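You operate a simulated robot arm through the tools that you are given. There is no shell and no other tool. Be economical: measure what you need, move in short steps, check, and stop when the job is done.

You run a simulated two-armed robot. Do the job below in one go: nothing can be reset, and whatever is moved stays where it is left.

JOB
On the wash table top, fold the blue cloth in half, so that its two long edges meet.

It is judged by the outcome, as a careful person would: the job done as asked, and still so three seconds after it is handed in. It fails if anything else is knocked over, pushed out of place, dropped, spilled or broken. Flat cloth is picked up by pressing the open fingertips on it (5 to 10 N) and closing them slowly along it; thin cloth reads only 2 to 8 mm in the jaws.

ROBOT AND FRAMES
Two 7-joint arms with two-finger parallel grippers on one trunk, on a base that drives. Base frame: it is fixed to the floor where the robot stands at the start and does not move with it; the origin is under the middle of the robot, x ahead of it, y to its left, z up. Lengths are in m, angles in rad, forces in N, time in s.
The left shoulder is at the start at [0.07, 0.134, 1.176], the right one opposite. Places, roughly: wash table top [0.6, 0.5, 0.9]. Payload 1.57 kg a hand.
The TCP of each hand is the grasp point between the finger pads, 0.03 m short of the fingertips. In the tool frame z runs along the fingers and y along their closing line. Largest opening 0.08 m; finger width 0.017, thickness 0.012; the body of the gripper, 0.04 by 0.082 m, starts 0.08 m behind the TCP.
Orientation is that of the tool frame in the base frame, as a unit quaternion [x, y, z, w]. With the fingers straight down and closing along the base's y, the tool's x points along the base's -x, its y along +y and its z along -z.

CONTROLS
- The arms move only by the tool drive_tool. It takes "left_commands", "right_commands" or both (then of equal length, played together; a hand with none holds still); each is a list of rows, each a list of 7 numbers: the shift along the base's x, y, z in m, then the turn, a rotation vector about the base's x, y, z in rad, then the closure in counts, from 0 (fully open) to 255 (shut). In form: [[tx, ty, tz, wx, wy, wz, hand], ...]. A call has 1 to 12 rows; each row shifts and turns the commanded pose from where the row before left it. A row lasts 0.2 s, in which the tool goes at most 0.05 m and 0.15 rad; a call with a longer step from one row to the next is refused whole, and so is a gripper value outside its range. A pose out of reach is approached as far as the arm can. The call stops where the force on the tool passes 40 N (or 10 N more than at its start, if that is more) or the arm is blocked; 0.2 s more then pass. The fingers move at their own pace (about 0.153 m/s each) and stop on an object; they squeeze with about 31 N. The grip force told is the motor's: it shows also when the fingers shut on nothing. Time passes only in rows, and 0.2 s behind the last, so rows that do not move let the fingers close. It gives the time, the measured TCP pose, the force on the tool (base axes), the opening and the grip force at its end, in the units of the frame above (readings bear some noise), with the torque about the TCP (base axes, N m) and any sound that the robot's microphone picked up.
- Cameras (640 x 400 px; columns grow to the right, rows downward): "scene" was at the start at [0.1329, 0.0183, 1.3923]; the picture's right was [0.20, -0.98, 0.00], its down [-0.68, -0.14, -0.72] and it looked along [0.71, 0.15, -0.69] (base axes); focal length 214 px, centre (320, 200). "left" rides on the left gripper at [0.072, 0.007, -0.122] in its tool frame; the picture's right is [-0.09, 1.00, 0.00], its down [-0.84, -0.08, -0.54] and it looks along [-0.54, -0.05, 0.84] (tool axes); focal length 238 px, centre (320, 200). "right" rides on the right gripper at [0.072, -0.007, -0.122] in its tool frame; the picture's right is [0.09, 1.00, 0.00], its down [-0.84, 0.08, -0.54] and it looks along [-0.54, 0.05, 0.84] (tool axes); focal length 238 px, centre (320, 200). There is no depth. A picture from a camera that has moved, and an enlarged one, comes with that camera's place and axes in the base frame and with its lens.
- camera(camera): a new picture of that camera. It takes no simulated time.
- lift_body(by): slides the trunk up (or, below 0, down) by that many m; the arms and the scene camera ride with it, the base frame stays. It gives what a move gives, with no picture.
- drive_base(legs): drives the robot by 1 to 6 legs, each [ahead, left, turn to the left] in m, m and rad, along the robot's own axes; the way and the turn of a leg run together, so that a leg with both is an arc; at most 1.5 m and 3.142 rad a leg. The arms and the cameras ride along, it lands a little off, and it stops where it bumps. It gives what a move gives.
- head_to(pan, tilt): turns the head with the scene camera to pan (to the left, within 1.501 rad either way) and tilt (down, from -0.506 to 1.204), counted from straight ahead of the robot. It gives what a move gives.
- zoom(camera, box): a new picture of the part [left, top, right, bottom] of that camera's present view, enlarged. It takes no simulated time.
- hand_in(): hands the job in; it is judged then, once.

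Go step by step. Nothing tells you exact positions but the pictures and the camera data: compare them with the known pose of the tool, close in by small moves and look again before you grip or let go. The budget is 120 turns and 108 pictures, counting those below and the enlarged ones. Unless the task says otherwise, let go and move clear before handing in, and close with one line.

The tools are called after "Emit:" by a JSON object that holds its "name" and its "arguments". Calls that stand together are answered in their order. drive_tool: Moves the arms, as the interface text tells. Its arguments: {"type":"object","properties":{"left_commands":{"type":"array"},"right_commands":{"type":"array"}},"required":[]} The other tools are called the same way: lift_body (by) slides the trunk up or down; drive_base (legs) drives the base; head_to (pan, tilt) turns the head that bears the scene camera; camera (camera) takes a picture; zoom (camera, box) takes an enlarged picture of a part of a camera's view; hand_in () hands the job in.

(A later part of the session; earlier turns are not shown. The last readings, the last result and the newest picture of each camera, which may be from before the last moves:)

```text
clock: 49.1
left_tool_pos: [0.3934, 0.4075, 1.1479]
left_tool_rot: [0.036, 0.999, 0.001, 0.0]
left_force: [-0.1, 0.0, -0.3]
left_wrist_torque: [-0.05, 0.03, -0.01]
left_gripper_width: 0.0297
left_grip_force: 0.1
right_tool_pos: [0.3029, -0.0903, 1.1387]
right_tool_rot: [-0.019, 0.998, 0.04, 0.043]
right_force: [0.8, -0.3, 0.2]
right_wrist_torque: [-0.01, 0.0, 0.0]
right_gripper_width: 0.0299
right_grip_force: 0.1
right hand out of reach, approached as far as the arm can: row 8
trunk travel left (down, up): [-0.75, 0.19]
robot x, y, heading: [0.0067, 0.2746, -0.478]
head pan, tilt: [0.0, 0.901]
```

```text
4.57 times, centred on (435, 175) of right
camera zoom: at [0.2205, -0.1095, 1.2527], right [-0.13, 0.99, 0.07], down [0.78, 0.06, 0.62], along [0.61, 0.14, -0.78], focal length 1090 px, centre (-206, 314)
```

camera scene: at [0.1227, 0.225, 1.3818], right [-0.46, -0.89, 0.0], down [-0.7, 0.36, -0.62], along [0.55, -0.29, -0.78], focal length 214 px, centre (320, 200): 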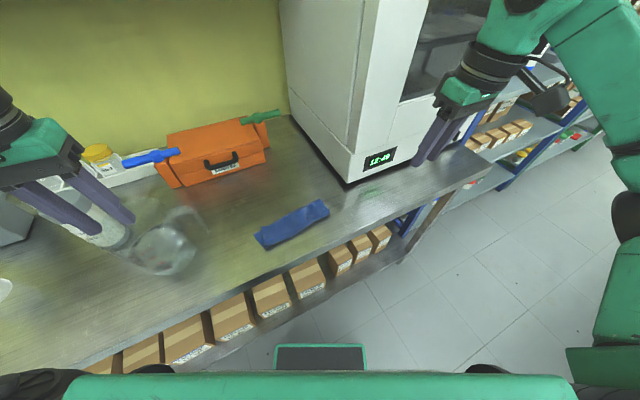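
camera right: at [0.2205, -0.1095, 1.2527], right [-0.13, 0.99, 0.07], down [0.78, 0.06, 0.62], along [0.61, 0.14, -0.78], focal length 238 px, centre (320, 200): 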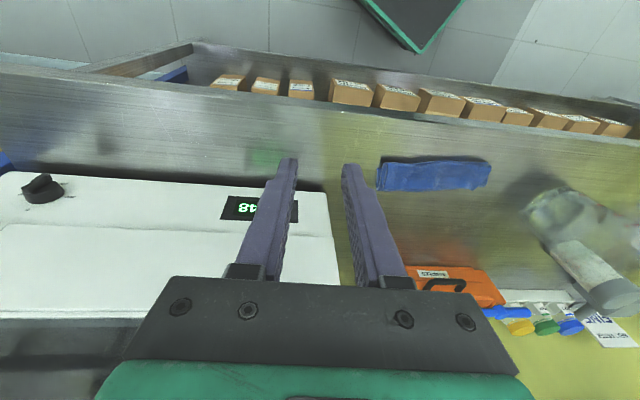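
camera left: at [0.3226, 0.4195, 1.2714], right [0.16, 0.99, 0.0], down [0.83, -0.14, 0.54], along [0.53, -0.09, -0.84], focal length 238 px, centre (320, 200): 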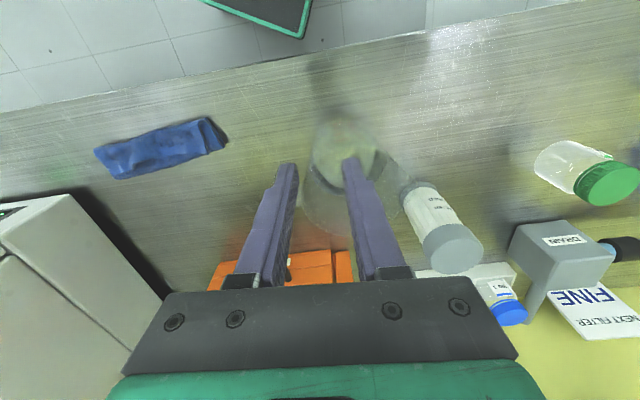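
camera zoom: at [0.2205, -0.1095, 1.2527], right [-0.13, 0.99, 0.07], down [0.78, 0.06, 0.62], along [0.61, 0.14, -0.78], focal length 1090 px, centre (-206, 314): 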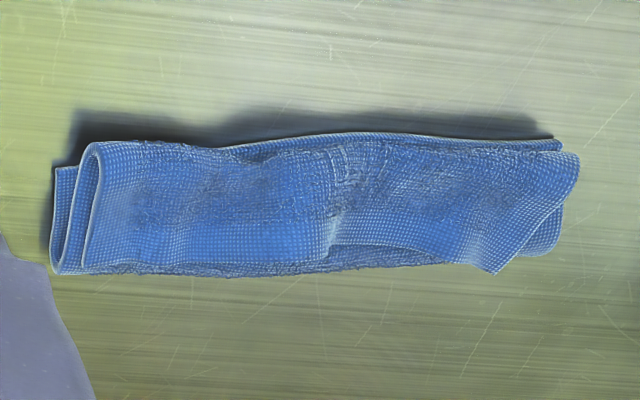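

The close views show the truth: it is a Z-fold. The flap came over, but its last ~5 cm curled back on top, so the free far edge faces away from me at x≈0.43. I need to turn that strip over towards the robot, corner by corner, with a strongly tilted hand. First I'll square the robot up so the right arm can do its corner.

Emit:
{"name": "drive_base", "arguments": {"legs": [[-0.05, 0, 0], [0, 0, 0.475], [-0.01, -0.07, 0]]}}

Emit:
{"name": "head_to", "arguments": {"pan": -0.1, "tilt": 0.85}}

Emit:
{"name": "camera", "arguments": {"camera": "scene"}}

```text
clock: 52.0
left_tool_pos: [0.239, 0.5241, 1.1482]
left_tool_rot: [-0.199, 0.98, -0.001, 0.001]
left_force: [0.8, 0.4, -1.0]
left_wrist_torque: [0.02, 0.02, 0.01]
left_gripper_width: 0.0299
left_grip_force: 0.1
right_tool_pos: [0.3831, 0.0383, 1.1384]
right_tool_rot: [-0.253, 0.966, 0.049, 0.033]
right_force: [-0.5, 1.0, 0.1]
right_wrist_torque: [-0.04, 0.02, -0.03]
right_gripper_width: 0.0296
right_grip_force: 0.0
trunk travel left (down, up): [-0.75, 0.19]
robot x, y, heading: [-0.0487, 0.232, -0.002]
head pan, tilt: [0.0, 0.901]
```

```text
clock: 52.7
left_tool_pos: [0.2376, 0.5212, 1.15]
left_tool_rot: [-0.199, 0.98, -0.001, 0.0]
left_force: [-0.5, -0.8, -0.2]
left_wrist_torque: [-0.03, 0.0, -0.01]
left_gripper_width: 0.0299
left_grip_force: 0.0
right_tool_pos: [0.3828, 0.0348, 1.1384]
right_tool_rot: [-0.253, 0.966, 0.051, 0.034]
right_force: [0.8, 0.5, 0.8]
right_wrist_torque: [-0.02, -0.03, -0.03]
right_gripper_width: 0.0296
right_grip_force: 0.1
trunk travel left (down, up): [-0.75, 0.19]
robot x, y, heading: [-0.0497, 0.2295, -0.002]
head pan, tilt: [-0.099, 0.85]
```

```text
43 pictures are left
camera scene: at [0.0824, 0.225, 1.3856], right [-0.1, -0.99, 0.0], down [-0.75, 0.08, -0.66], along [0.66, -0.07, -0.75], focal length 214 px, centre (320, 200)
```

scene: 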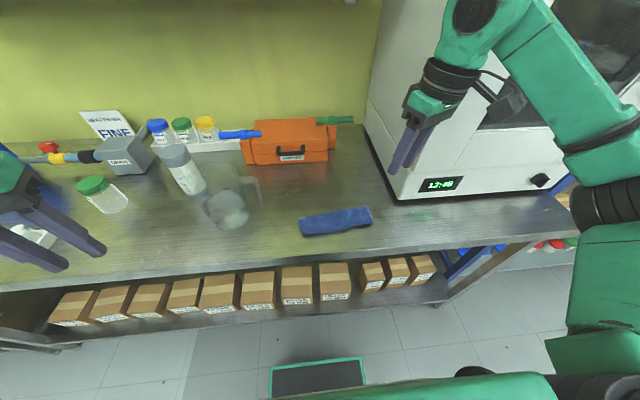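

I'm squaring up the right hand and hovering over the right part of the strip for a close look.

Emit:
{"name": "drive_tool", "arguments": {"right_commands": [[0.008, 0.011, -0.02, -0.04, 0.02, -0.11, 160], [0.008, 0.011, -0.02, -0.04, 0.02, -0.11, 160], [0.008, 0.011, -0.02, -0.036, 0.0, -0.11, 160], [0.008, 0.011, -0.02, 0, 0, -0.11, 160], [0.008, 0.01, -0.02, 0, 0, 0, 160]]}}

Emit:
{"name": "camera", "arguments": {"camera": "right"}}

Emit:
{"name": "zoom", "arguments": {"camera": "scene", "box": [280, 190, 390, 250]}}

```text
clock: 53.9
left_tool_pos: [0.2384, 0.5213, 1.1486]
left_tool_rot: [-0.2, 0.98, 0.0, 0.0]
left_force: [0.5, -0.4, -0.4]
left_wrist_torque: [0.01, 0.05, -0.09]
left_gripper_width: 0.0299
left_grip_force: 0.1
right_tool_pos: [0.4235, 0.089, 1.0383]
right_tool_rot: [-0.035, 0.999, -0.006, 0.008]
right_force: [0.4, -0.3, 1.1]
right_wrist_torque: [0.01, 0.02, -0.02]
right_gripper_width: 0.03
right_grip_force: 0.1
trunk travel left (down, up): [-0.75, 0.19]
robot x, y, heading: [-0.0449, 0.2323, -0.001]
head pan, tilt: [-0.099, 0.85]
```

```text
42 pictures are left
camera right: at [0.3503, 0.0793, 1.1588], right [-0.16, 0.99, -0.02], down [0.82, 0.14, 0.55], along [0.55, 0.08, -0.83], focal length 238 px, centre (320, 200)
```

right: 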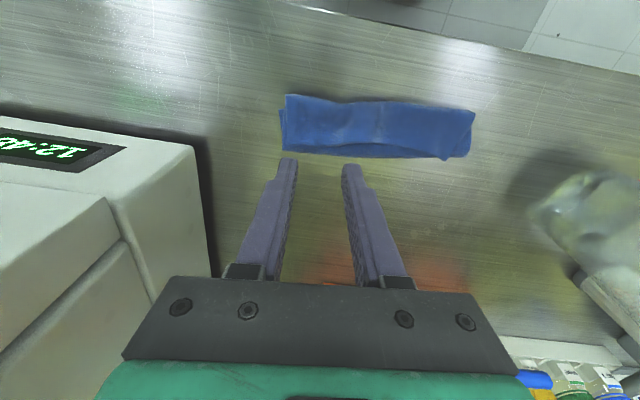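

```text
5.82 times, centred on (335, 220) of scene
camera zoom: at [0.0833, 0.2256, 1.3856], right [-0.1, -0.99, 0.0], down [-0.75, 0.08, -0.66], along [0.66, -0.07, -0.75], focal length 1248 px, centre (233, 84)
```

zoom: 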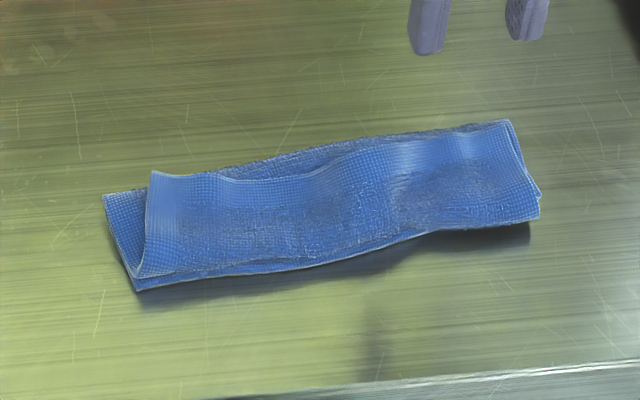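

The strip's free edge runs from B≈(0.459, 0.050) through (0.444, 0.141) to A≈(0.437, 0.226). I'm lowering the right hand onto that edge near B.

Emit:
{"name": "drive_tool", "arguments": {"right_commands": [[0.011, -0.004, -0.025, 0, 0, 0, 150], [0.01, -0.003, -0.025, 0, 0, 0, 150], [0, 0, -0.025, 0, 0, 0, 150], [0, 0, -0.012, 0, 0, 0, 150], [0, 0, -0.003, 0, 0, 0, 150]]}}

Emit:
{"name": "camera", "arguments": {"camera": "right"}}

```text
clock: 55.1
left_tool_pos: [0.2383, 0.5217, 1.1506]
left_tool_rot: [-0.199, 0.98, 0.0, 0.001]
left_force: [-0.6, 0.6, 0.3]
left_wrist_torque: [-0.01, -0.01, 0.0]
left_gripper_width: 0.0301
left_grip_force: 0.1
right_tool_pos: [0.445, 0.0816, 0.9489]
right_tool_rot: [-0.036, 0.999, -0.007, 0.008]
right_force: [0.0, 0.2, 0.4]
right_wrist_torque: [0.0, 0.02, 0.0]
right_gripper_width: 0.0329
right_grip_force: 0.0
trunk travel left (down, up): [-0.75, 0.19]
robot x, y, heading: [-0.0472, 0.2303, -0.004]
head pan, tilt: [-0.099, 0.85]
```

```text
40 pictures are left
camera right: at [0.3712, 0.0718, 1.068], right [-0.16, 0.99, -0.02], down [0.82, 0.14, 0.55], along [0.55, 0.08, -0.83], focal length 238 px, centre (320, 200)
```

right: 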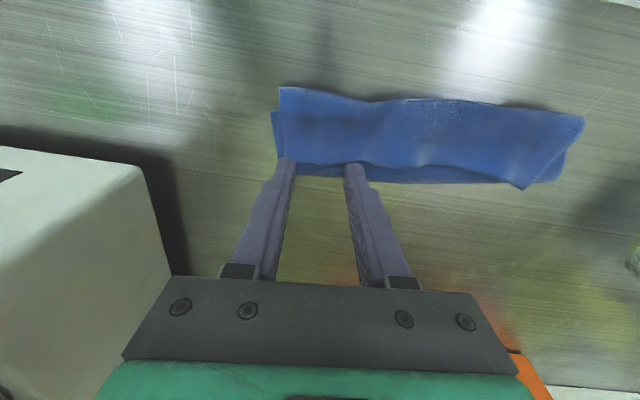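

The free edge here is at x≈0.439, so I'll shift 13 mm towards me before pressing.

Emit:
{"name": "drive_tool", "arguments": {"right_commands": [[-0.013, 0.003, 0, 0, 0, 0, 150], [0, 0, -0.003, 0, 0, 0, 150], [0, 0, -0.003, 0, 0, 0, 150], [0, 0, 0, 0, 0, 0, 150]]}}

Emit:
{"name": "camera", "arguments": {"camera": "right"}}

```text
clock: 56.1
left_tool_pos: [0.2387, 0.5202, 1.1495]
left_tool_rot: [-0.2, 0.98, 0.0, 0.002]
left_force: [-1.4, -0.1, 0.2]
left_wrist_torque: [0.02, 0.0, 0.01]
left_gripper_width: 0.0298
left_grip_force: 0.1
right_tool_pos: [0.4298, 0.0851, 0.943]
right_tool_rot: [-0.035, 0.999, -0.007, 0.008]
right_force: [-0.1, -0.2, 2.7]
right_wrist_torque: [-0.01, 0.0, -0.01]
right_gripper_width: 0.0329
right_grip_force: 0.0
trunk travel left (down, up): [-0.75, 0.19]
robot x, y, heading: [-0.0451, 0.233, -0.007]
head pan, tilt: [-0.099, 0.85]
```

```text
39 pictures are left
camera right: at [0.3571, 0.0752, 1.063], right [-0.16, 0.99, -0.02], down [0.82, 0.14, 0.55], along [0.55, 0.08, -0.83], focal length 238 px, centre (320, 200)
```

right: 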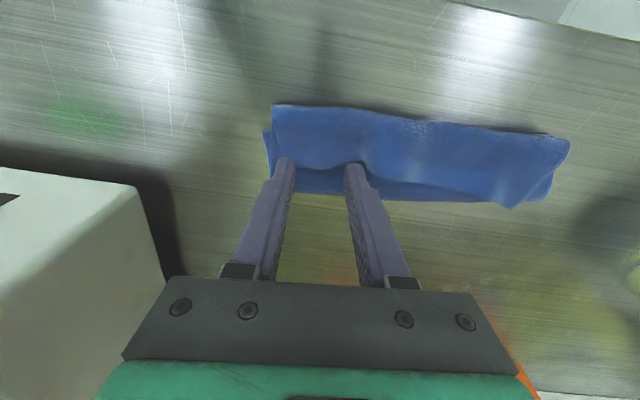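

Emit:
{"name": "zoom", "arguments": {"camera": "right", "box": [240, 90, 440, 220]}}

```text
3.08 times, centred on (340, 155) of right
camera zoom: at [0.3571, 0.0752, 1.063], right [-0.16, 0.99, -0.02], down [0.82, 0.14, 0.55], along [0.55, 0.08, -0.83], focal length 733 px, centre (258, 338)
```

zoom: 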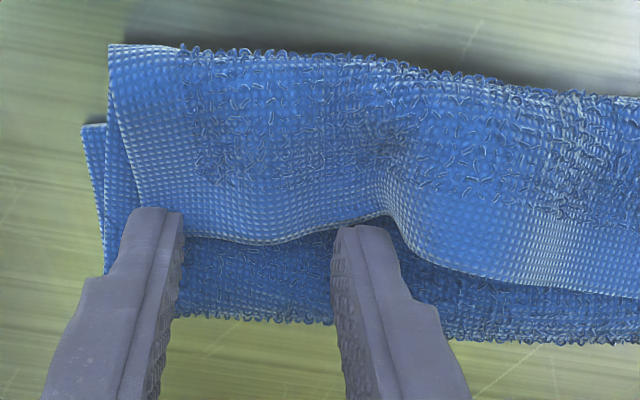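

Now it's clear: the fingertips sit right at the strip's edge line. I'll lift slightly, move another 14 mm inwards and press.

Emit:
{"name": "drive_tool", "arguments": {"right_commands": [[0, 0, 0.01, 0, 0, 0, 150], [-0.015, 0, 0, 0, 0, 0, 150], [0, 0, -0.007, 0, 0, 0, 150], [0, 0, -0.003, 0, 0, 0, 150], [0, 0, 0, 0, 0, 0, 150]]}}

Emit:
{"name": "zoom", "arguments": {"camera": "right", "box": [240, 90, 440, 220]}}

```text
clock: 57.3
left_tool_pos: [0.2371, 0.521, 1.1503]
left_tool_rot: [-0.2, 0.98, 0.0, 0.001]
left_force: [0.3, -0.1, -0.2]
left_wrist_torque: [0.0, 0.03, 0.02]
left_gripper_width: 0.03
left_grip_force: 0.1
right_tool_pos: [0.4148, 0.0847, 0.9425]
right_tool_rot: [-0.037, 0.999, -0.007, 0.008]
right_force: [0.4, -0.1, 1.4]
right_wrist_torque: [0.03, 0.0, -0.04]
right_gripper_width: 0.0329
right_grip_force: 0.1
trunk travel left (down, up): [-0.75, 0.19]
robot x, y, heading: [-0.0464, 0.2303, -0.004]
head pan, tilt: [-0.099, 0.85]
```

```text
3.08 times, centred on (340, 155) of right
camera zoom: at [0.3422, 0.0742, 1.0624], right [-0.16, 0.99, -0.02], down [0.82, 0.14, 0.55], along [0.55, 0.08, -0.83], focal length 733 px, centre (258, 338)
```

zoom: 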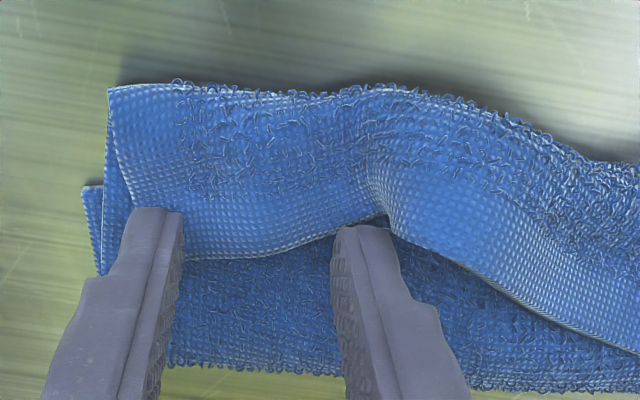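

The inner finger was pushing the raised strip rather than passing over it. I'll lift higher, move in, and press again.

Emit:
{"name": "drive_tool", "arguments": {"right_commands": [[0, 0, 0.03, 0, 0, 0, 150], [-0.016, 0, 0, 0, 0, 0, 150], [0, 0, -0.02, 0, 0, 0, 150], [0, 0, -0.01, 0, 0, 0, 150], [0, 0, -0.003, 0, 0, 0, 150], [0, 0, 0, 0, 0, 0, 150]]}}

Emit:
{"name": "zoom", "arguments": {"camera": "right", "box": [240, 90, 440, 220]}}

```text
clock: 58.7
left_tool_pos: [0.2381, 0.5201, 1.1495]
left_tool_rot: [-0.2, 0.98, 0.0, 0.001]
left_force: [-0.2, -0.7, -1.1]
left_wrist_torque: [0.0, -0.01, -0.01]
left_gripper_width: 0.0297
left_grip_force: 0.2
right_tool_pos: [0.4003, 0.0864, 0.9406]
right_tool_rot: [-0.036, 0.999, -0.006, 0.007]
right_force: [0.4, 0.5, 2.6]
right_wrist_torque: [0.05, -0.06, 0.0]
right_gripper_width: 0.0328
right_grip_force: 0.0
trunk travel left (down, up): [-0.75, 0.19]
robot x, y, heading: [-0.0466, 0.2317, -0.004]
head pan, tilt: [-0.099, 0.85]
```

```text
3.08 times, centred on (340, 155) of right
camera zoom: at [0.3269, 0.0763, 1.0598], right [-0.16, 0.99, -0.02], down [0.82, 0.14, 0.55], along [0.55, 0.08, -0.83], focal length 733 px, centre (258, 338)
```

zoom: 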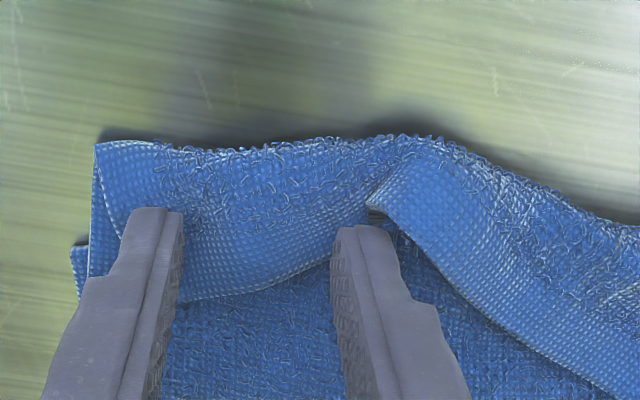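

The inner finger sits in a wrinkle on the layer below. I'll lift, narrow the opening and shift outward slightly so both fingertips land on the strip itself.

Emit:
{"name": "drive_tool", "arguments": {"right_commands": [[0, 0, 0.03, 0, 0, 0, 150], [0.002, -0.005, 0, 0, 0, 0, 182], [0, 0, -0.02, 0, 0, 0, 182], [0, 0, -0.01, 0, 0, 0, 182], [0, 0, -0.002, 0, 0, 0, 182], [0, 0, 0, 0, 0, 0, 182]]}}

Emit:
{"name": "zoom", "arguments": {"camera": "right", "box": [240, 90, 440, 220]}}

```text
clock: 60.1
left_tool_pos: [0.238, 0.5216, 1.1506]
left_tool_rot: [-0.199, 0.98, 0.0, 0.002]
left_force: [-0.2, 0.0, -0.4]
left_wrist_torque: [-0.01, 0.0, -0.02]
left_gripper_width: 0.03
left_grip_force: 0.0
right_tool_pos: [0.4002, 0.0807, 0.9393]
right_tool_rot: [-0.036, 0.999, -0.007, 0.01]
right_force: [2.5, -0.8, 8.5]
right_wrist_torque: [0.0, -0.09, -0.01]
right_gripper_width: 0.0223
right_grip_force: 0.0
trunk travel left (down, up): [-0.75, 0.19]
robot x, y, heading: [-0.0492, 0.2328, -0.01]
head pan, tilt: [-0.099, 0.85]
```

```text
3.08 times, centred on (340, 155) of right
camera zoom: at [0.328, 0.071, 1.0582], right [-0.16, 0.99, -0.01], down [0.82, 0.14, 0.56], along [0.55, 0.08, -0.83], focal length 733 px, centre (258, 338)
```

zoom: 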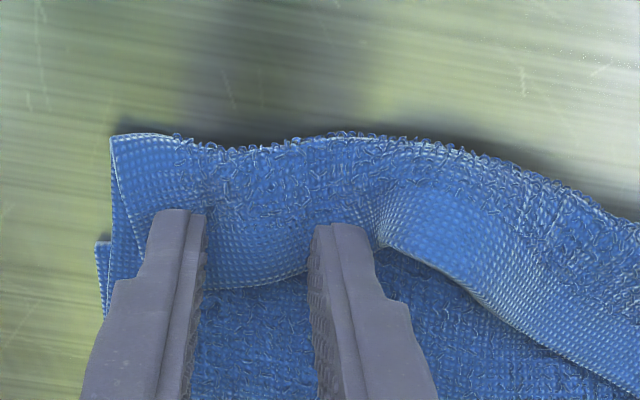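

Both fingertips are on the strip at 8.5 N. Closing slowly.

Emit:
{"name": "drive_tool", "arguments": {"right_commands": [[0, 0, 0, 0, 0, 0, 189], [0, 0, 0, 0, 0, 0, 196], [0, 0, 0, 0, 0, 0, 203], [0, 0, 0, 0, 0, 0, 210], [0, 0, 0, 0, 0, 0, 217], [0, 0, 0, 0, 0, 0, 224], [0, 0, 0, 0, 0, 0, 231], [0, 0, 0, 0, 0, 0, 240], [0, 0, 0, 0, 0, 0, 255], [0, 0, 0, 0, 0, 0, 255], [0, 0, 0.01, 0, 0, 0, 255], [0, 0, 0.015, 0, 0, 0, 255]]}}

Emit:
{"name": "camera", "arguments": {"camera": "right"}}

Emit:
{"name": "zoom", "arguments": {"camera": "scene", "box": [280, 180, 400, 250]}}

```text
clock: 62.7
left_tool_pos: [0.2375, 0.5208, 1.1486]
left_tool_rot: [-0.199, 0.98, 0.0, 0.001]
left_force: [-0.1, 0.4, -0.9]
left_wrist_torque: [-0.02, -0.01, -0.03]
left_gripper_width: 0.03
left_grip_force: 0.0
right_tool_pos: [0.4018, 0.0813, 0.9624]
right_tool_rot: [-0.035, 0.999, -0.007, 0.008]
right_force: [0.3, 0.5, -1.2]
right_wrist_torque: [-0.01, -0.01, 0.04]
right_gripper_width: 0.0033
right_grip_force: 24.4
trunk travel left (down, up): [-0.75, 0.19]
robot x, y, heading: [-0.0492, 0.2302, -0.005]
head pan, tilt: [-0.099, 0.85]
```

```text
34 pictures are left
camera right: at [0.3278, 0.0712, 1.0832], right [-0.16, 0.99, -0.02], down [0.82, 0.14, 0.55], along [0.55, 0.08, -0.83], focal length 238 px, centre (320, 200)
```

right: 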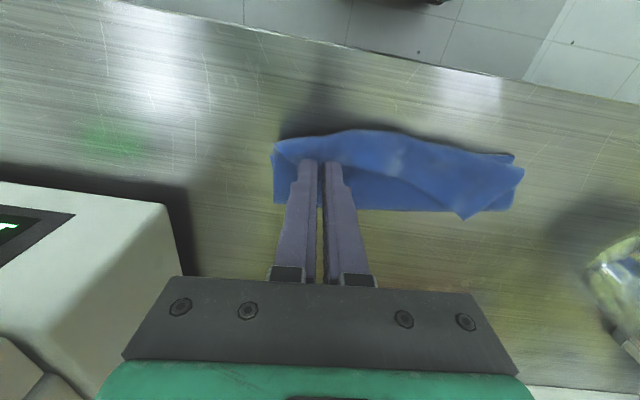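

```text
5.33 times, centred on (340, 215) of scene
camera zoom: at [0.0821, 0.2257, 1.3856], right [-0.1, -0.99, 0.0], down [-0.75, 0.08, -0.66], along [0.66, -0.07, -0.75], focal length 1144 px, centre (213, 120)
```

zoom: 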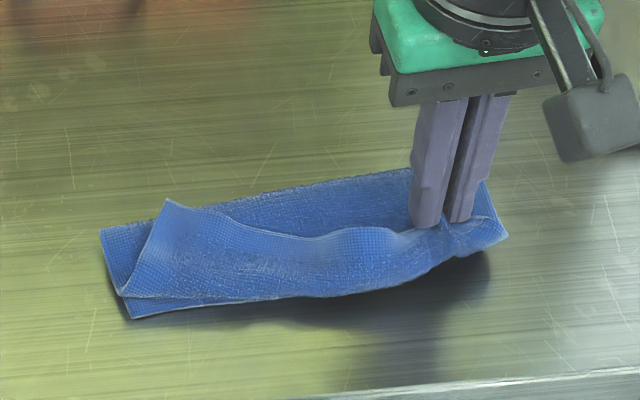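

Only the top strip is in the jaws. Now I'll turn it over towards me, tilting the hand until the fingers point nearly forward.

Emit:
{"name": "drive_tool", "arguments": {"right_commands": [[-0.008, 0, 0.005, 0, -0.14, 0, 255], [-0.008, 0, 0.005, 0, -0.14, 0, 255], [-0.008, 0, 0.002, 0, -0.14, 0, 255], [-0.008, 0, 0, 0, -0.14, 0, 255], [-0.008, 0, 0, 0, -0.14, 0, 255], [-0.008, 0, 0, 0, -0.14, 0, 255], [-0.008, 0, -0.002, 0, -0.14, 0, 255], [-0.009, 0, -0.003, 0, -0.14, 0, 255], [-0.009, 0, -0.003, 0, -0.14, 0, 255], [-0.009, 0, -0.003, 0, -0.14, 0, 255]]}}

Emit:
{"name": "zoom", "arguments": {"camera": "scene", "box": [260, 170, 420, 270]}}

```text
clock: 64.9
left_tool_pos: [0.2385, 0.5207, 1.1496]
left_tool_rot: [-0.2, 0.98, 0.0, 0.0]
left_force: [0.4, -0.6, -0.2]
left_wrist_torque: [-0.01, -0.02, -0.02]
left_gripper_width: 0.0297
left_grip_force: 0.1
right_tool_pos: [0.3585, 0.0801, 0.9732]
right_tool_rot: [-0.03, 0.923, -0.019, 0.382]
right_force: [0.4, 0.2, 0.4]
right_wrist_torque: [-0.03, 0.05, -0.01]
right_gripper_width: 0.0035
right_grip_force: 24.7
right hand out of reach, approached as far as the arm can: row 6, 7, 8, 9, 10
trunk travel left (down, up): [-0.75, 0.19]
robot x, y, heading: [-0.0446, 0.2325, -0.004]
head pan, tilt: [-0.099, 0.85]
```

```text
4.00 times, centred on (340, 220) of scene
camera zoom: at [0.0827, 0.2254, 1.3856], right [-0.1, -0.99, 0.0], down [-0.75, 0.08, -0.66], along [0.66, -0.07, -0.75], focal length 858 px, centre (240, 120)
```

zoom: 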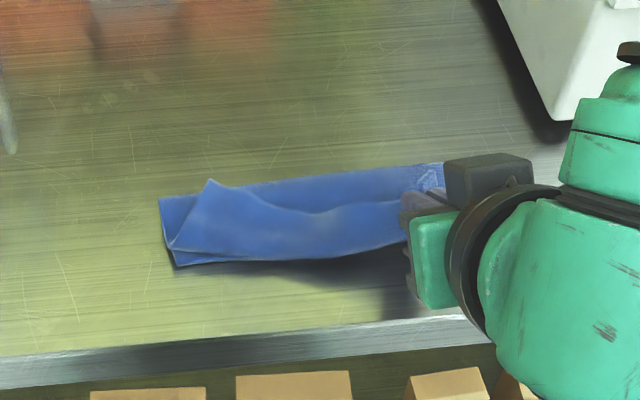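

The wrist is stuck at about 0.78 rad of tilt, too close to the body for more. I'll back the base off 5 cm, which pulls the strip over, and look.

Emit:
{"name": "drive_base", "arguments": {"legs": [[-0.045, 0, 0]]}}

Emit:
{"name": "drive_tool", "arguments": {"right_commands": [[0.01, 0, -0.008, 0, -0.12, 0, 255], [0.01, 0, -0.008, 0, -0.12, 0, 255], [0.005, 0, -0.004, 0, -0.12, 0, 255], [0, 0, 0, 0, -0.12, 0, 255]]}}

Emit:
{"name": "zoom", "arguments": {"camera": "scene", "box": [260, 130, 420, 230]}}

Emit:
{"name": "camera", "arguments": {"camera": "right"}}

```text
clock: 65.8
left_tool_pos: [0.1994, 0.5204, 1.1489]
left_tool_rot: [-0.2, 0.98, 0.0, 0.0]
left_force: [0.2, -0.1, 0.1]
left_wrist_torque: [-0.03, 0.05, 0.03]
left_gripper_width: 0.0298
left_grip_force: 0.0
right_tool_pos: [0.318, 0.081, 0.9725]
right_tool_rot: [-0.03, 0.924, -0.02, 0.381]
right_force: [-1.1, 0.0, 0.0]
right_wrist_torque: [-0.01, 0.05, 0.04]
right_gripper_width: 0.0034
right_grip_force: 24.9
trunk travel left (down, up): [-0.75, 0.19]
robot x, y, heading: [-0.0879, 0.2313, 0.001]
head pan, tilt: [-0.099, 0.85]
```

```text
clock: 66.8
left_tool_pos: [0.1943, 0.5199, 1.1502]
left_tool_rot: [-0.2, 0.98, 0.0, 0.001]
left_force: [0.1, -0.5, -0.6]
left_wrist_torque: [-0.04, 0.03, 0.0]
left_gripper_width: 0.0298
left_grip_force: 0.0
right_tool_pos: [0.3346, 0.079, 0.9578]
right_tool_rot: [-0.028, 0.871, -0.023, 0.49]
right_force: [0.2, 0.5, 0.5]
right_wrist_torque: [0.03, 0.02, 0.03]
right_gripper_width: 0.0035
right_grip_force: 24.6
right hand out of reach, approached as far as the arm can: row 3, 4
trunk travel left (down, up): [-0.75, 0.19]
robot x, y, heading: [-0.0897, 0.2361, -0.001]
head pan, tilt: [-0.099, 0.85]
```

```text
4.00 times, centred on (340, 180) of scene
camera zoom: at [0.0389, 0.2252, 1.3856], right [-0.1, -0.99, 0.0], down [-0.75, 0.08, -0.66], along [0.66, -0.07, -0.75], focal length 858 px, centre (240, 280)
```

zoom: 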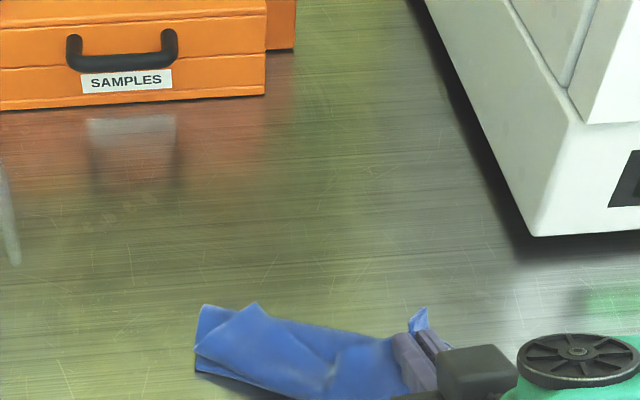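

```text
30 pictures are left
camera right: at [0.193, 0.0692, 0.9591], right [-0.07, 0.99, -0.15], down [-0.03, 0.14, 0.99], along [1.0, 0.08, 0.02], focal length 238 px, centre (320, 200)
```

right: 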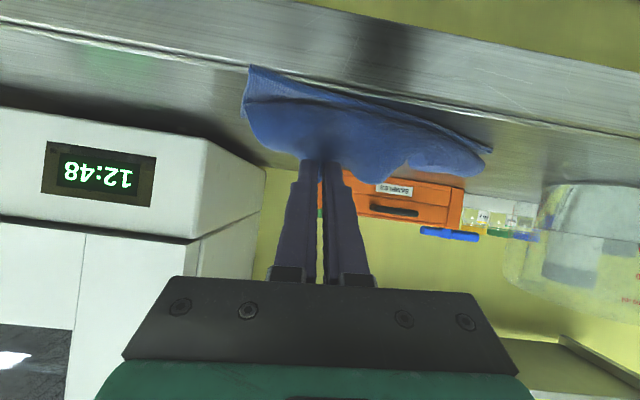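

The pull is dragging the lower layer too, so turning the strip over isn't working. New approach: bring this corner back to the far side, then hold both far corners, lift the whole cloth so gravity straightens it, and lay it down folded. I'm carrying corner B forward and setting it down.

Emit:
{"name": "drive_tool", "arguments": {"right_commands": [[0.01, 0, 0.01, 0, 0.12, 0, 255], [0.015, 0, 0.01, 0, 0.12, 0, 255], [0.02, 0, 0.01, 0, 0.12, 0, 255], [0.02, 0, 0.005, 0, 0.12, 0, 255], [0.02, -0.002, 0, 0, 0.12, 0, 255], [0.02, -0.002, 0, 0, 0.12, 0, 255], [0.02, -0.003, 0, 0, 0.12, 0, 255], [0.02, -0.003, 0, 0, 0.12, 0, 255], [0.015, 0, -0.01, 0, 0.06, 0, 255]]}}

Emit:
{"name": "camera", "arguments": {"camera": "scene"}}

```text
clock: 68.8
left_tool_pos: [0.1938, 0.5216, 1.1501]
left_tool_rot: [-0.199, 0.98, 0.0, 0.0]
left_force: [-0.1, -0.3, 0.4]
left_wrist_torque: [0.0, 0.0, 0.03]
left_gripper_width: 0.0299
left_grip_force: 0.1
right_tool_pos: [0.4935, 0.0727, 0.9818]
right_tool_rot: [-0.037, 0.999, -0.006, 0.002]
right_force: [-0.3, -0.4, -0.4]
right_wrist_torque: [-0.03, 0.01, -0.04]
right_gripper_width: 0.0035
right_grip_force: 24.8
trunk travel left (down, up): [-0.75, 0.19]
robot x, y, heading: [-0.0905, 0.231, -0.007]
head pan, tilt: [-0.099, 0.85]
```

```text
29 pictures are left
camera scene: at [0.0394, 0.2267, 1.3855], right [-0.1, -0.99, 0.0], down [-0.75, 0.08, -0.66], along [0.66, -0.07, -0.75], focal length 214 px, centre (320, 200)
```

scene: 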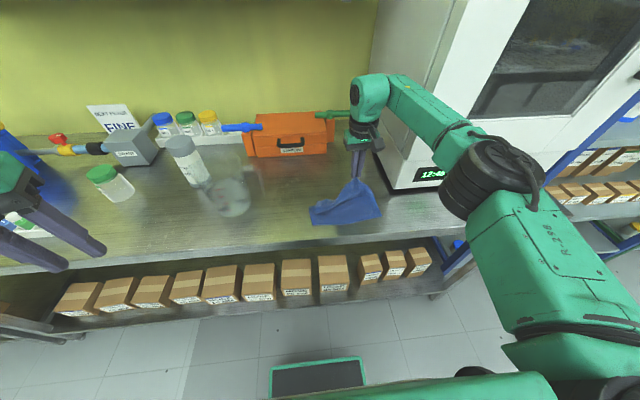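

The right side is opening out again. I'll draw corner B further forward and set it down flat, then release it.

Emit:
{"name": "drive_tool", "arguments": {"right_commands": [[0.014, 0, -0.008, 0, 0, 0, 255], [0.014, 0, -0.012, 0, 0, 0, 255], [0.01, 0, -0.012, 0, 0, 0, 255], [0, 0, -0.008, 0, 0, 0, 255], [0, 0, -0.003, 0, 0, 0, 255], [0, 0, 0, 0, 0, 0, 220], [0, 0, 0, 0, 0, 0, 180], [0, 0, 0, 0, 0, 0, 165], [0, 0, 0.025, 0, 0, 0, 165], [0, 0, 0.035, 0, 0, 0, 165], [-0.02, -0.02, 0.03, 0, 0, 0, 165], [-0.03, -0.02, 0.02, 0, 0, 0, 165]]}}

Emit:
{"name": "zoom", "arguments": {"camera": "scene", "box": [280, 140, 410, 235]}}

```text
clock: 71.4
left_tool_pos: [0.1965, 0.5357, 1.1455]
left_tool_rot: [-0.2, 0.98, -0.005, -0.002]
left_force: [-0.2, -0.4, 1.3]
left_wrist_torque: [0.04, -0.02, 0.01]
left_gripper_width: 0.0296
left_grip_force: 0.1
right_tool_pos: [0.4517, 0.0457, 1.0618]
right_tool_rot: [-0.043, 0.999, -0.015, 0.002]
right_force: [0.2, -0.7, 0.2]
right_wrist_torque: [-0.05, -0.02, 0.01]
right_gripper_width: 0.0283
right_grip_force: 0.1
right hand out of reach, approached as far as the arm can: row 1, 2, 3
trunk travel left (down, up): [-0.75, 0.19]
robot x, y, heading: [-0.091, 0.2318, -0.002]
head pan, tilt: [-0.099, 0.85]
```

```text
4.21 times, centred on (345, 188) of scene
camera zoom: at [0.0411, 0.2426, 1.3853], right [-0.1, -0.99, 0.01], down [-0.75, 0.07, -0.66], along [0.66, -0.08, -0.75], focal length 903 px, centre (215, 253)
```

zoom: 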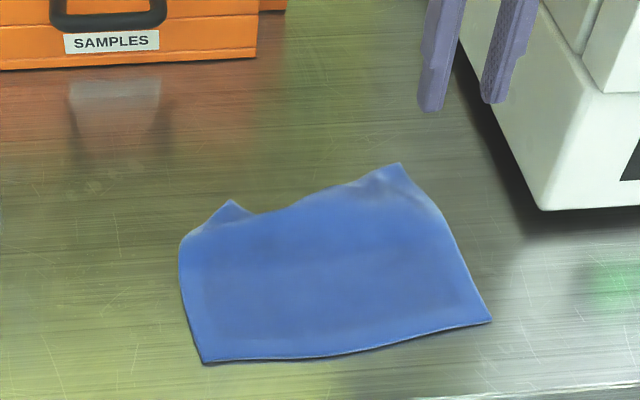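

The cloth is almost flat again, with the near edge from C≈(0.387, 0.014) to D≈(0.371, 0.208). The right arm is brushing the machine, so I'll draw it back. Plan: grip the near edge at both corners, lift the cloth until it hangs, then set the far edge down at the near line, lay half forward and fold the held edge back over it. That way the gripped edge already points the right way.

Emit:
{"name": "drive_tool", "arguments": {"right_commands": [[-0.03, 0.02, 0.01, 0, 0, 0, 165], [-0.03, 0.02, 0.02, 0, 0, 0, 165], [-0.03, 0.02, 0.02, 0, 0, 0, 165], [-0.02, 0.01, 0.02, 0, 0, 0, 165]]}}

Emit:
{"name": "drive_base", "arguments": {"legs": [[0, 0, -0.47], [0.049, 0.036, 0]]}}

Emit:
{"name": "head_to", "arguments": {"pan": 0.0, "tilt": 0.9}}

Emit:
{"name": "camera", "arguments": {"camera": "scene"}}

```text
clock: 72.4
left_tool_pos: [0.1943, 0.5187, 1.1517]
left_tool_rot: [-0.199, 0.98, 0.001, 0.002]
left_force: [-0.2, 0.3, -0.5]
left_wrist_torque: [0.0, -0.01, 0.01]
left_gripper_width: 0.03
left_grip_force: 0.2
right_tool_pos: [0.3391, 0.0949, 1.1321]
right_tool_rot: [-0.035, 0.999, -0.006, 0.004]
right_force: [0.8, -0.3, 0.3]
right_wrist_torque: [0.02, 0.01, -0.01]
right_gripper_width: 0.0279
right_grip_force: 0.1
trunk travel left (down, up): [-0.75, 0.19]
robot x, y, heading: [-0.0893, 0.2328, -0.004]
head pan, tilt: [-0.099, 0.85]
```

```text
clock: 74.7
left_tool_pos: [0.3499, 0.3657, 1.1516]
left_tool_rot: [0.037, 0.999, 0.0, 0.003]
left_force: [0.2, 0.5, 0.6]
left_wrist_torque: [0.02, 0.02, -0.01]
left_gripper_width: 0.0297
left_grip_force: 0.0
right_tool_pos: [0.2853, -0.0768, 1.1331]
right_tool_rot: [0.201, 0.98, -0.007, 0.003]
right_force: [0.0, -0.4, 0.1]
right_wrist_torque: [0.0, -0.02, -0.02]
right_gripper_width: 0.0283
right_grip_force: 0.0
trunk travel left (down, up): [-0.75, 0.19]
robot x, y, heading: [-0.0294, 0.2402, -0.477]
head pan, tilt: [-0.099, 0.85]
```

```text
clock: 75.4
left_tool_pos: [0.3548, 0.368, 1.1496]
left_tool_rot: [0.038, 0.999, 0.0, 0.001]
left_force: [-0.6, -0.1, 0.3]
left_wrist_torque: [-0.02, 0.0, -0.02]
left_gripper_width: 0.03
left_grip_force: 0.1
right_tool_pos: [0.2915, -0.0761, 1.1321]
right_tool_rot: [0.201, 0.98, -0.007, 0.001]
right_force: [-0.8, 0.0, 0.2]
right_wrist_torque: [0.03, 0.03, -0.01]
right_gripper_width: 0.0282
right_grip_force: 0.0
trunk travel left (down, up): [-0.75, 0.19]
robot x, y, heading: [-0.0327, 0.24, -0.481]
head pan, tilt: [0.0, 0.901]
```

```text
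27 pictures are left
camera scene: at [0.0825, 0.1847, 1.3817], right [-0.46, -0.89, 0.0], down [-0.7, 0.36, -0.62], along [0.55, -0.29, -0.78], focal length 214 px, centre (320, 200)
```

scene: 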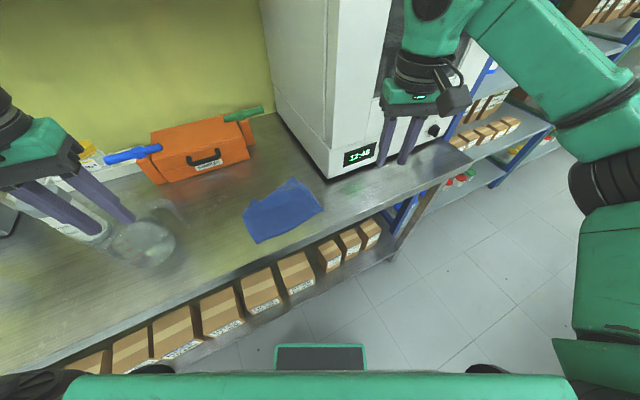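

Corners are confirmed. Now I'm bringing both hands over the near-edge grip points.

Emit:
{"name": "drive_tool", "arguments": {"left_commands": [[0.005, -0.033, 0, 0, 0, 0.03, 150], [0.005, -0.033, 0, 0, 0, 0.03, 150], [0.005, -0.033, 0, 0, 0, 0.03, 150], [0.005, -0.033, 0, 0, 0, 0.03, 150], [0.005, -0.033, -0.01, 0, 0, 0.03, 150], [0.004, -0.03, -0.02, 0, 0, 0, 150], [0, 0, -0.04, 0, 0, 0, 150], [0, 0, -0.04, 0, 0, 0, 150], [0, 0, -0.04, 0, 0, 0, 150]], "right_commands": [[0.017, 0.021, 0, 0, 0, 0.12, 150], [0.017, 0.021, 0, 0, 0, 0.12, 150], [0.017, 0.021, 0, 0, 0, 0.12, 150], [0.017, 0.021, 0, 0, 0, 0.12, 150], [0.017, 0.021, 0, 0, 0, 0, 150], [0.016, 0.021, -0.015, 0, 0, 0, 150], [0, 0, -0.04, 0, 0, 0, 150], [0, 0, -0.04, 0, 0, 0, 150], [0, 0, -0.04, 0, 0, 0, 150]]}}

Emit:
{"name": "camera", "arguments": {"camera": "left"}}

Emit:
{"name": "camera", "arguments": {"camera": "right"}}

```text
clock: 77.4
left_tool_pos: [0.3837, 0.1723, 0.9985]
left_tool_rot: [-0.037, 0.999, 0.0, 0.0]
left_force: [-0.3, -0.3, -0.2]
left_wrist_torque: [-0.03, 0.02, -0.01]
left_gripper_width: 0.0333
left_grip_force: 0.0
right_tool_pos: [0.3923, 0.0486, 0.9959]
right_tool_rot: [-0.038, 0.999, -0.007, 0.002]
right_force: [-0.8, 0.9, 0.3]
right_wrist_torque: [0.0, 0.01, 0.01]
right_gripper_width: 0.0328
right_grip_force: 0.1
trunk travel left (down, up): [-0.75, 0.19]
robot x, y, heading: [-0.0324, 0.2461, -0.479]
head pan, tilt: [0.0, 0.901]
```

```text
26 pictures are left
camera left: at [0.3116, 0.1731, 1.1207], right [0.02, 1.0, 0.0], down [0.84, -0.01, 0.54], along [0.54, -0.01, -0.84], focal length 238 px, centre (320, 200)
```

left: 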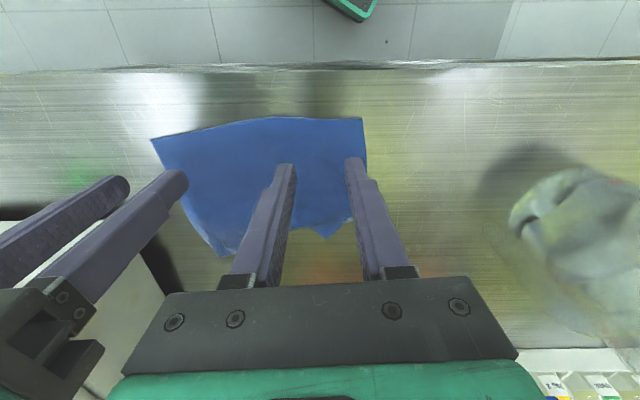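

```text
25 pictures are left
camera right: at [0.321, 0.0378, 1.116], right [-0.17, 0.99, -0.01], down [0.83, 0.15, 0.54], along [0.54, 0.08, -0.84], focal length 238 px, centre (320, 200)
```

right: 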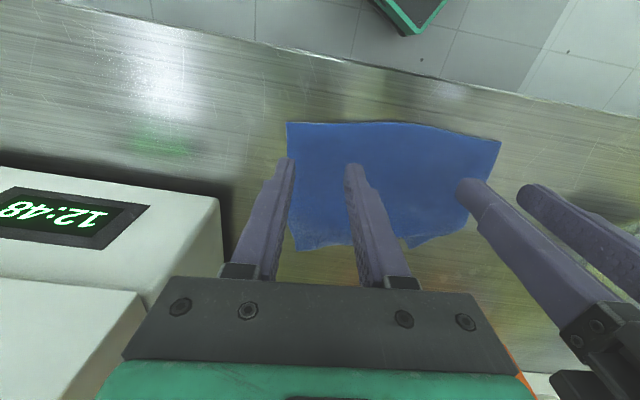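

Both hands reach comfortably. The near edge is at x≈0.364 on the left and 0.374 on the right, so I'm shifting slightly and going down to just above the cloth.

Emit:
{"name": "drive_tool", "arguments": {"left_commands": [[-0.008, 0, -0.02, 0, 0, 0, 150], [0, 0, -0.02, 0, 0, 0, 150], [0, 0, -0.015, 0, 0, 0, 150], [0, 0, -0.006, 0, 0, 0, 150]], "right_commands": [[-0.007, 0.002, -0.02, 0, 0, 0, 150], [0, 0, -0.02, 0, 0, 0, 150], [0, 0, -0.014, 0, 0, 0, 150], [0, 0, -0.005, 0, 0, 0, 150]]}}

Emit:
{"name": "zoom", "arguments": {"camera": "left", "box": [240, 60, 440, 190]}}

Emit:
{"name": "zoom", "arguments": {"camera": "right", "box": [240, 60, 440, 190]}}

```text
clock: 78.4
left_tool_pos: [0.3764, 0.1733, 0.9381]
left_tool_rot: [-0.039, 0.999, 0.0, 0.0]
left_force: [-0.2, -0.6, -0.3]
left_wrist_torque: [0.02, 0.03, -0.01]
left_gripper_width: 0.0329
left_grip_force: 0.0
right_tool_pos: [0.3844, 0.0515, 0.9372]
right_tool_rot: [-0.037, 0.999, -0.007, 0.003]
right_force: [1.2, -0.8, 1.0]
right_wrist_torque: [0.02, 0.0, -0.03]
right_gripper_width: 0.0331
right_grip_force: 0.0
trunk travel left (down, up): [-0.75, 0.19]
robot x, y, heading: [-0.0294, 0.2404, -0.48]
head pan, tilt: [0.0, 0.901]
```

```text
3.08 times, centred on (340, 125) of left
camera zoom: at [0.3035, 0.1735, 1.0605], right [0.02, 1.0, 0.0], down [0.84, -0.01, 0.54], along [0.54, -0.01, -0.84], focal length 733 px, centre (258, 431)
```

zoom: 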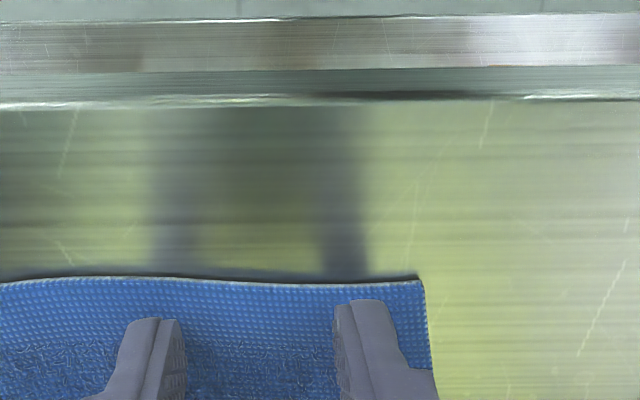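

```text
3.08 times, centred on (340, 125) of right
camera zoom: at [0.3123, 0.0413, 1.0593], right [-0.17, 0.99, -0.01], down [0.83, 0.15, 0.54], along [0.54, 0.08, -0.84], focal length 733 px, centre (258, 431)
```

zoom: 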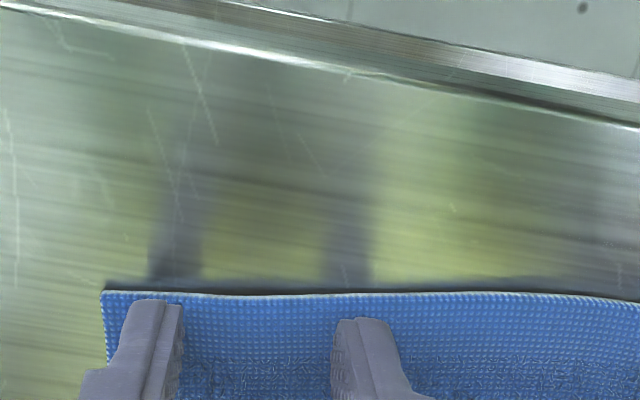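

The fingertips sit neatly a few millimetres inside the hem. Pressing.

Emit:
{"name": "drive_tool", "arguments": {"left_commands": [[0, -0.001, -0.003, 0, 0, 0, 150], [0, 0, -0.002, 0, 0, 0, 150], [0, 0, 0, 0, 0, 0, 150]], "right_commands": [[0.001, 0.002, -0.003, 0, 0, 0, 150], [0, 0, -0.001, 0, 0, 0, 150], [0, 0, 0, 0, 0, 0, 150]]}}

```text
clock: 79.2
left_tool_pos: [0.3759, 0.172, 0.9339]
left_tool_rot: [-0.038, 0.999, 0.0, 0.002]
left_force: [0.7, 0.8, 3.4]
left_wrist_torque: [-0.02, 0.0, 0.03]
left_gripper_width: 0.0329
left_grip_force: 0.0
right_tool_pos: [0.3857, 0.0523, 0.9349]
right_tool_rot: [-0.037, 0.999, -0.007, 0.002]
right_force: [0.2, -0.2, 1.7]
right_wrist_torque: [0.0, -0.03, 0.02]
right_gripper_width: 0.0328
right_grip_force: 0.0
trunk travel left (down, up): [-0.75, 0.19]
robot x, y, heading: [-0.0322, 0.2433, -0.479]
head pan, tilt: [0.0, 0.901]
```

Emit:
{"name": "drive_tool", "arguments": {"left_commands": [[0, 0, -0.0012, 0, 0, 0, 150], [0, 0, 0, 0, 0, 0, 150]], "right_commands": [[0, 0, -0.0018, 0, 0, 0, 150], [0, 0, 0, 0, 0, 0, 150]]}}

```text
clock: 79.8
left_tool_pos: [0.3748, 0.1713, 0.9333]
left_tool_rot: [-0.037, 0.999, -0.001, 0.002]
left_force: [1.6, -1.2, 8.1]
left_wrist_torque: [-0.01, -0.03, 0.02]
left_gripper_width: 0.0326
left_grip_force: 0.1
right_tool_pos: [0.3856, 0.0535, 0.9327]
right_tool_rot: [-0.038, 0.999, -0.007, 0.004]
right_force: [1.5, -1.3, 7.3]
right_wrist_torque: [0.04, 0.0, 0.03]
right_gripper_width: 0.0326
right_grip_force: 0.0
trunk travel left (down, up): [-0.75, 0.19]
robot x, y, heading: [-0.0316, 0.2414, -0.478]
head pan, tilt: [0.0, 0.901]
```

8.1 N and 7.3 N: good. Closing both slowly.

Emit:
{"name": "drive_tool", "arguments": {"left_commands": [[0, 0, 0, 0, 0, 0, 158], [0, 0, 0, 0, 0, 0, 166], [0, 0, 0, 0, 0, 0, 174], [0, 0, 0, 0, 0, 0, 182], [0, 0, 0, 0, 0, 0, 190], [0, 0, 0, 0, 0, 0, 198], [0, 0, 0, 0, 0, 0, 207], [0, 0, 0, 0, 0, 0, 216], [0, 0, 0, 0, 0, 0, 226], [0, 0, 0, 0, 0, 0, 238], [0, 0, 0, 0, 0, 0, 255], [0, 0, 0, 0, 0, 0, 255]], "right_commands": [[0, 0, -0.0003, 0, 0, 0, 158], [0, 0, 0, 0, 0, 0, 166], [0, 0, 0, 0, 0, 0, 174], [0, 0, 0, 0, 0, 0, 182], [0, 0, 0, 0, 0, 0, 190], [0, 0, 0, 0, 0, 0, 198], [0, 0, 0, 0, 0, 0, 207], [0, 0, 0, 0, 0, 0, 216], [0, 0, 0, 0, 0, 0, 226], [0, 0, 0, 0, 0, 0, 238], [0, 0, 0, 0, 0, 0, 255], [0, 0, 0, 0, 0, 0, 255]]}}

```text
clock: 82.4
left_tool_pos: [0.3742, 0.1721, 0.9333]
left_tool_rot: [-0.038, 0.999, -0.002, 0.002]
left_force: [0.3, -0.2, 5.1]
left_wrist_torque: [-0.01, -0.02, 0.02]
left_gripper_width: 0.0001
left_grip_force: 21.5
right_tool_pos: [0.3847, 0.0551, 0.9326]
right_tool_rot: [-0.037, 0.999, -0.007, 0.004]
right_force: [-0.5, 0.4, 9.5]
right_wrist_torque: [0.03, -0.01, 0.0]
right_gripper_width: 0.0039
right_grip_force: 24.7
trunk travel left (down, up): [-0.75, 0.19]
robot x, y, heading: [-0.03, 0.2404, -0.48]
head pan, tilt: [0.0, 0.901]
```

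The right holds (3.9 mm) and the left slipped. I'll reopen the left and retry with a bit more pressure.

Emit:
{"name": "drive_tool", "arguments": {"left_commands": [[0, 0, 0.012, 0, 0, 0, 200], [0.001, -0.002, 0, 0, 0, 0, 150], [0, 0, 0, 0, 0, 0, 150], [0, 0, -0.009, 0, 0, 0, 150], [0, 0, -0.003, 0, 0, 0, 150], [0, 0, -0.001, 0, 0, 0, 150], [0, 0, 0, 0, 0, 0, 150]]}}

Emit:
{"name": "zoom", "arguments": {"camera": "left", "box": [240, 60, 440, 190]}}

```text
clock: 84.0
left_tool_pos: [0.3744, 0.1703, 0.9337]
left_tool_rot: [-0.038, 0.999, 0.0, 0.003]
left_force: [-1.0, 2.7, 16.1]
left_wrist_torque: [0.06, 0.02, -0.02]
left_gripper_width: 0.0326
left_grip_force: 0.0
right_tool_pos: [0.3847, 0.0534, 0.9337]
right_tool_rot: [-0.037, 0.999, -0.007, 0.003]
right_force: [1.1, 0.4, 6.1]
right_wrist_torque: [-0.03, -0.04, -0.01]
right_gripper_width: 0.0038
right_grip_force: 24.7
trunk travel left (down, up): [-0.75, 0.19]
robot x, y, heading: [-0.0303, 0.2375, -0.482]
head pan, tilt: [0.0, 0.901]
```

```text
3.08 times, centred on (340, 125) of left
camera zoom: at [0.3013, 0.1711, 1.0549], right [0.02, 1.0, 0.0], down [0.84, -0.01, 0.55], along [0.55, -0.01, -0.84], focal length 733 px, centre (258, 431)
```

zoom: 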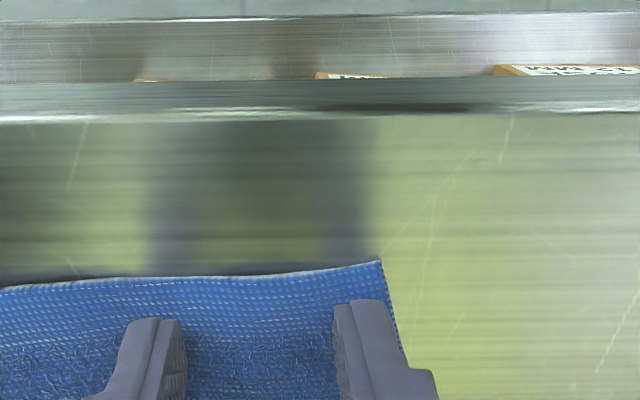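

Emit:
{"name": "drive_tool", "arguments": {"left_commands": [[0, 0, 0.001, 0, 0, 0, 156], [0, 0, 0, 0, 0, 0, 164], [0, 0, 0, 0, 0, 0, 172], [0, 0, 0, 0, 0, 0, 180], [0, 0, 0, 0, 0, 0, 188], [0, 0, 0, 0, 0, 0, 196], [0, 0, 0, 0, 0, 0, 205], [0, 0, 0, 0, 0, 0, 214], [0, 0, 0, 0, 0, 0, 224], [0, 0, 0, 0, 0, 0, 236], [0, 0, 0, 0, 0, 0, 255], [0, 0, 0, 0, 0, 0, 255]]}}

```text
clock: 86.6
left_tool_pos: [0.3744, 0.1683, 0.934]
left_tool_rot: [-0.037, 0.999, -0.001, 0.003]
left_force: [0.4, -7.6, 10.9]
left_wrist_torque: [-0.2, -0.02, 0.01]
left_gripper_width: 0.0044
left_grip_force: 24.9
right_tool_pos: [0.3845, 0.0528, 0.9333]
right_tool_rot: [-0.039, 0.999, -0.007, 0.004]
right_force: [-0.3, 7.1, 7.3]
right_wrist_torque: [0.27, 0.03, 0.01]
right_gripper_width: 0.0039
right_grip_force: 24.1
trunk travel left (down, up): [-0.75, 0.19]
robot x, y, heading: [-0.0343, 0.2391, -0.478]
head pan, tilt: [0.0, 0.901]
```

Both hold now (4.4 and 3.9 mm). I'll ease the sideways tension by a few millimetres and lift until the cloth hangs.

Emit:
{"name": "drive_tool", "arguments": {"left_commands": [[0, -0.003, 0.005, 0, 0, 0, 255], [0.004, 0, 0.02, 0, 0, 0, 255], [0.006, 0, 0.02, 0, 0, 0, 255], [0.008, 0, 0.02, 0, 0, 0, 255], [0.008, 0, 0.02, 0, 0, 0, 255], [0.008, 0, 0.02, 0, 0, 0, 255], [0.008, 0, 0.02, 0, 0, 0, 255], [0.008, 0, 0.02, 0, 0, 0, 255], [0, 0, 0.02, 0, 0, 0, 255]], "right_commands": [[0, 0.003, 0.005, 0, 0, 0, 255], [0.004, 0, 0.02, 0, 0, 0, 255], [0.006, 0, 0.02, 0, 0, 0, 255], [0.008, 0, 0.02, 0, 0, 0, 255], [0.008, 0, 0.02, 0, 0, 0, 255], [0.008, 0, 0.02, 0, 0, 0, 255], [0.008, 0, 0.02, 0, 0, 0, 255], [0.008, 0, 0.02, 0, 0, 0, 255], [0, 0, 0.02, 0, 0, 0, 255]]}}

Emit:
{"name": "camera", "arguments": {"camera": "scene"}}

Emit:
{"name": "camera", "arguments": {"camera": "right"}}

```text
clock: 88.6
left_tool_pos: [0.4263, 0.1662, 1.0982]
left_tool_rot: [-0.038, 0.999, 0.0, 0.001]
left_force: [-0.2, 0.1, 0.4]
left_wrist_torque: [0.01, -0.01, -0.01]
left_gripper_width: 0.004
left_grip_force: 24.8
right_tool_pos: [0.4366, 0.0579, 1.0976]
right_tool_rot: [-0.039, 0.999, -0.007, 0.002]
right_force: [0.2, 0.9, -0.1]
right_wrist_torque: [0.0, -0.01, 0.02]
right_gripper_width: 0.0037
right_grip_force: 24.1
trunk travel left (down, up): [-0.75, 0.19]
robot x, y, heading: [-0.0316, 0.2415, -0.477]
head pan, tilt: [0.0, 0.901]
```

```text
21 pictures are left
camera scene: at [0.0812, 0.1852, 1.3818], right [-0.46, -0.89, 0.0], down [-0.7, 0.36, -0.62], along [0.55, -0.29, -0.78], focal length 214 px, centre (320, 200)
```

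scene: 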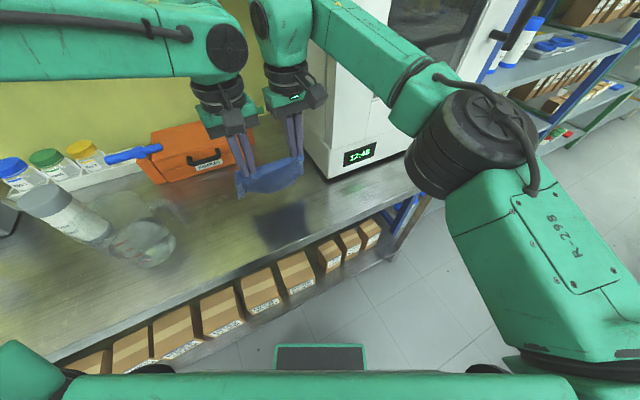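

```text
20 pictures are left
camera right: at [0.3646, 0.0467, 1.2191], right [-0.17, 0.99, -0.01], down [0.82, 0.15, 0.55], along [0.54, 0.08, -0.84], focal length 238 px, centre (320, 200)
```

right: 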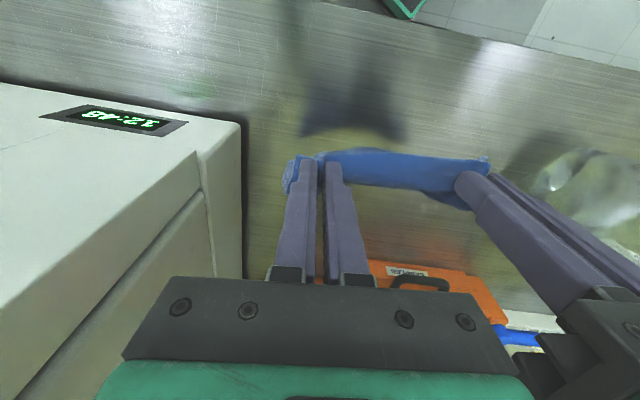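

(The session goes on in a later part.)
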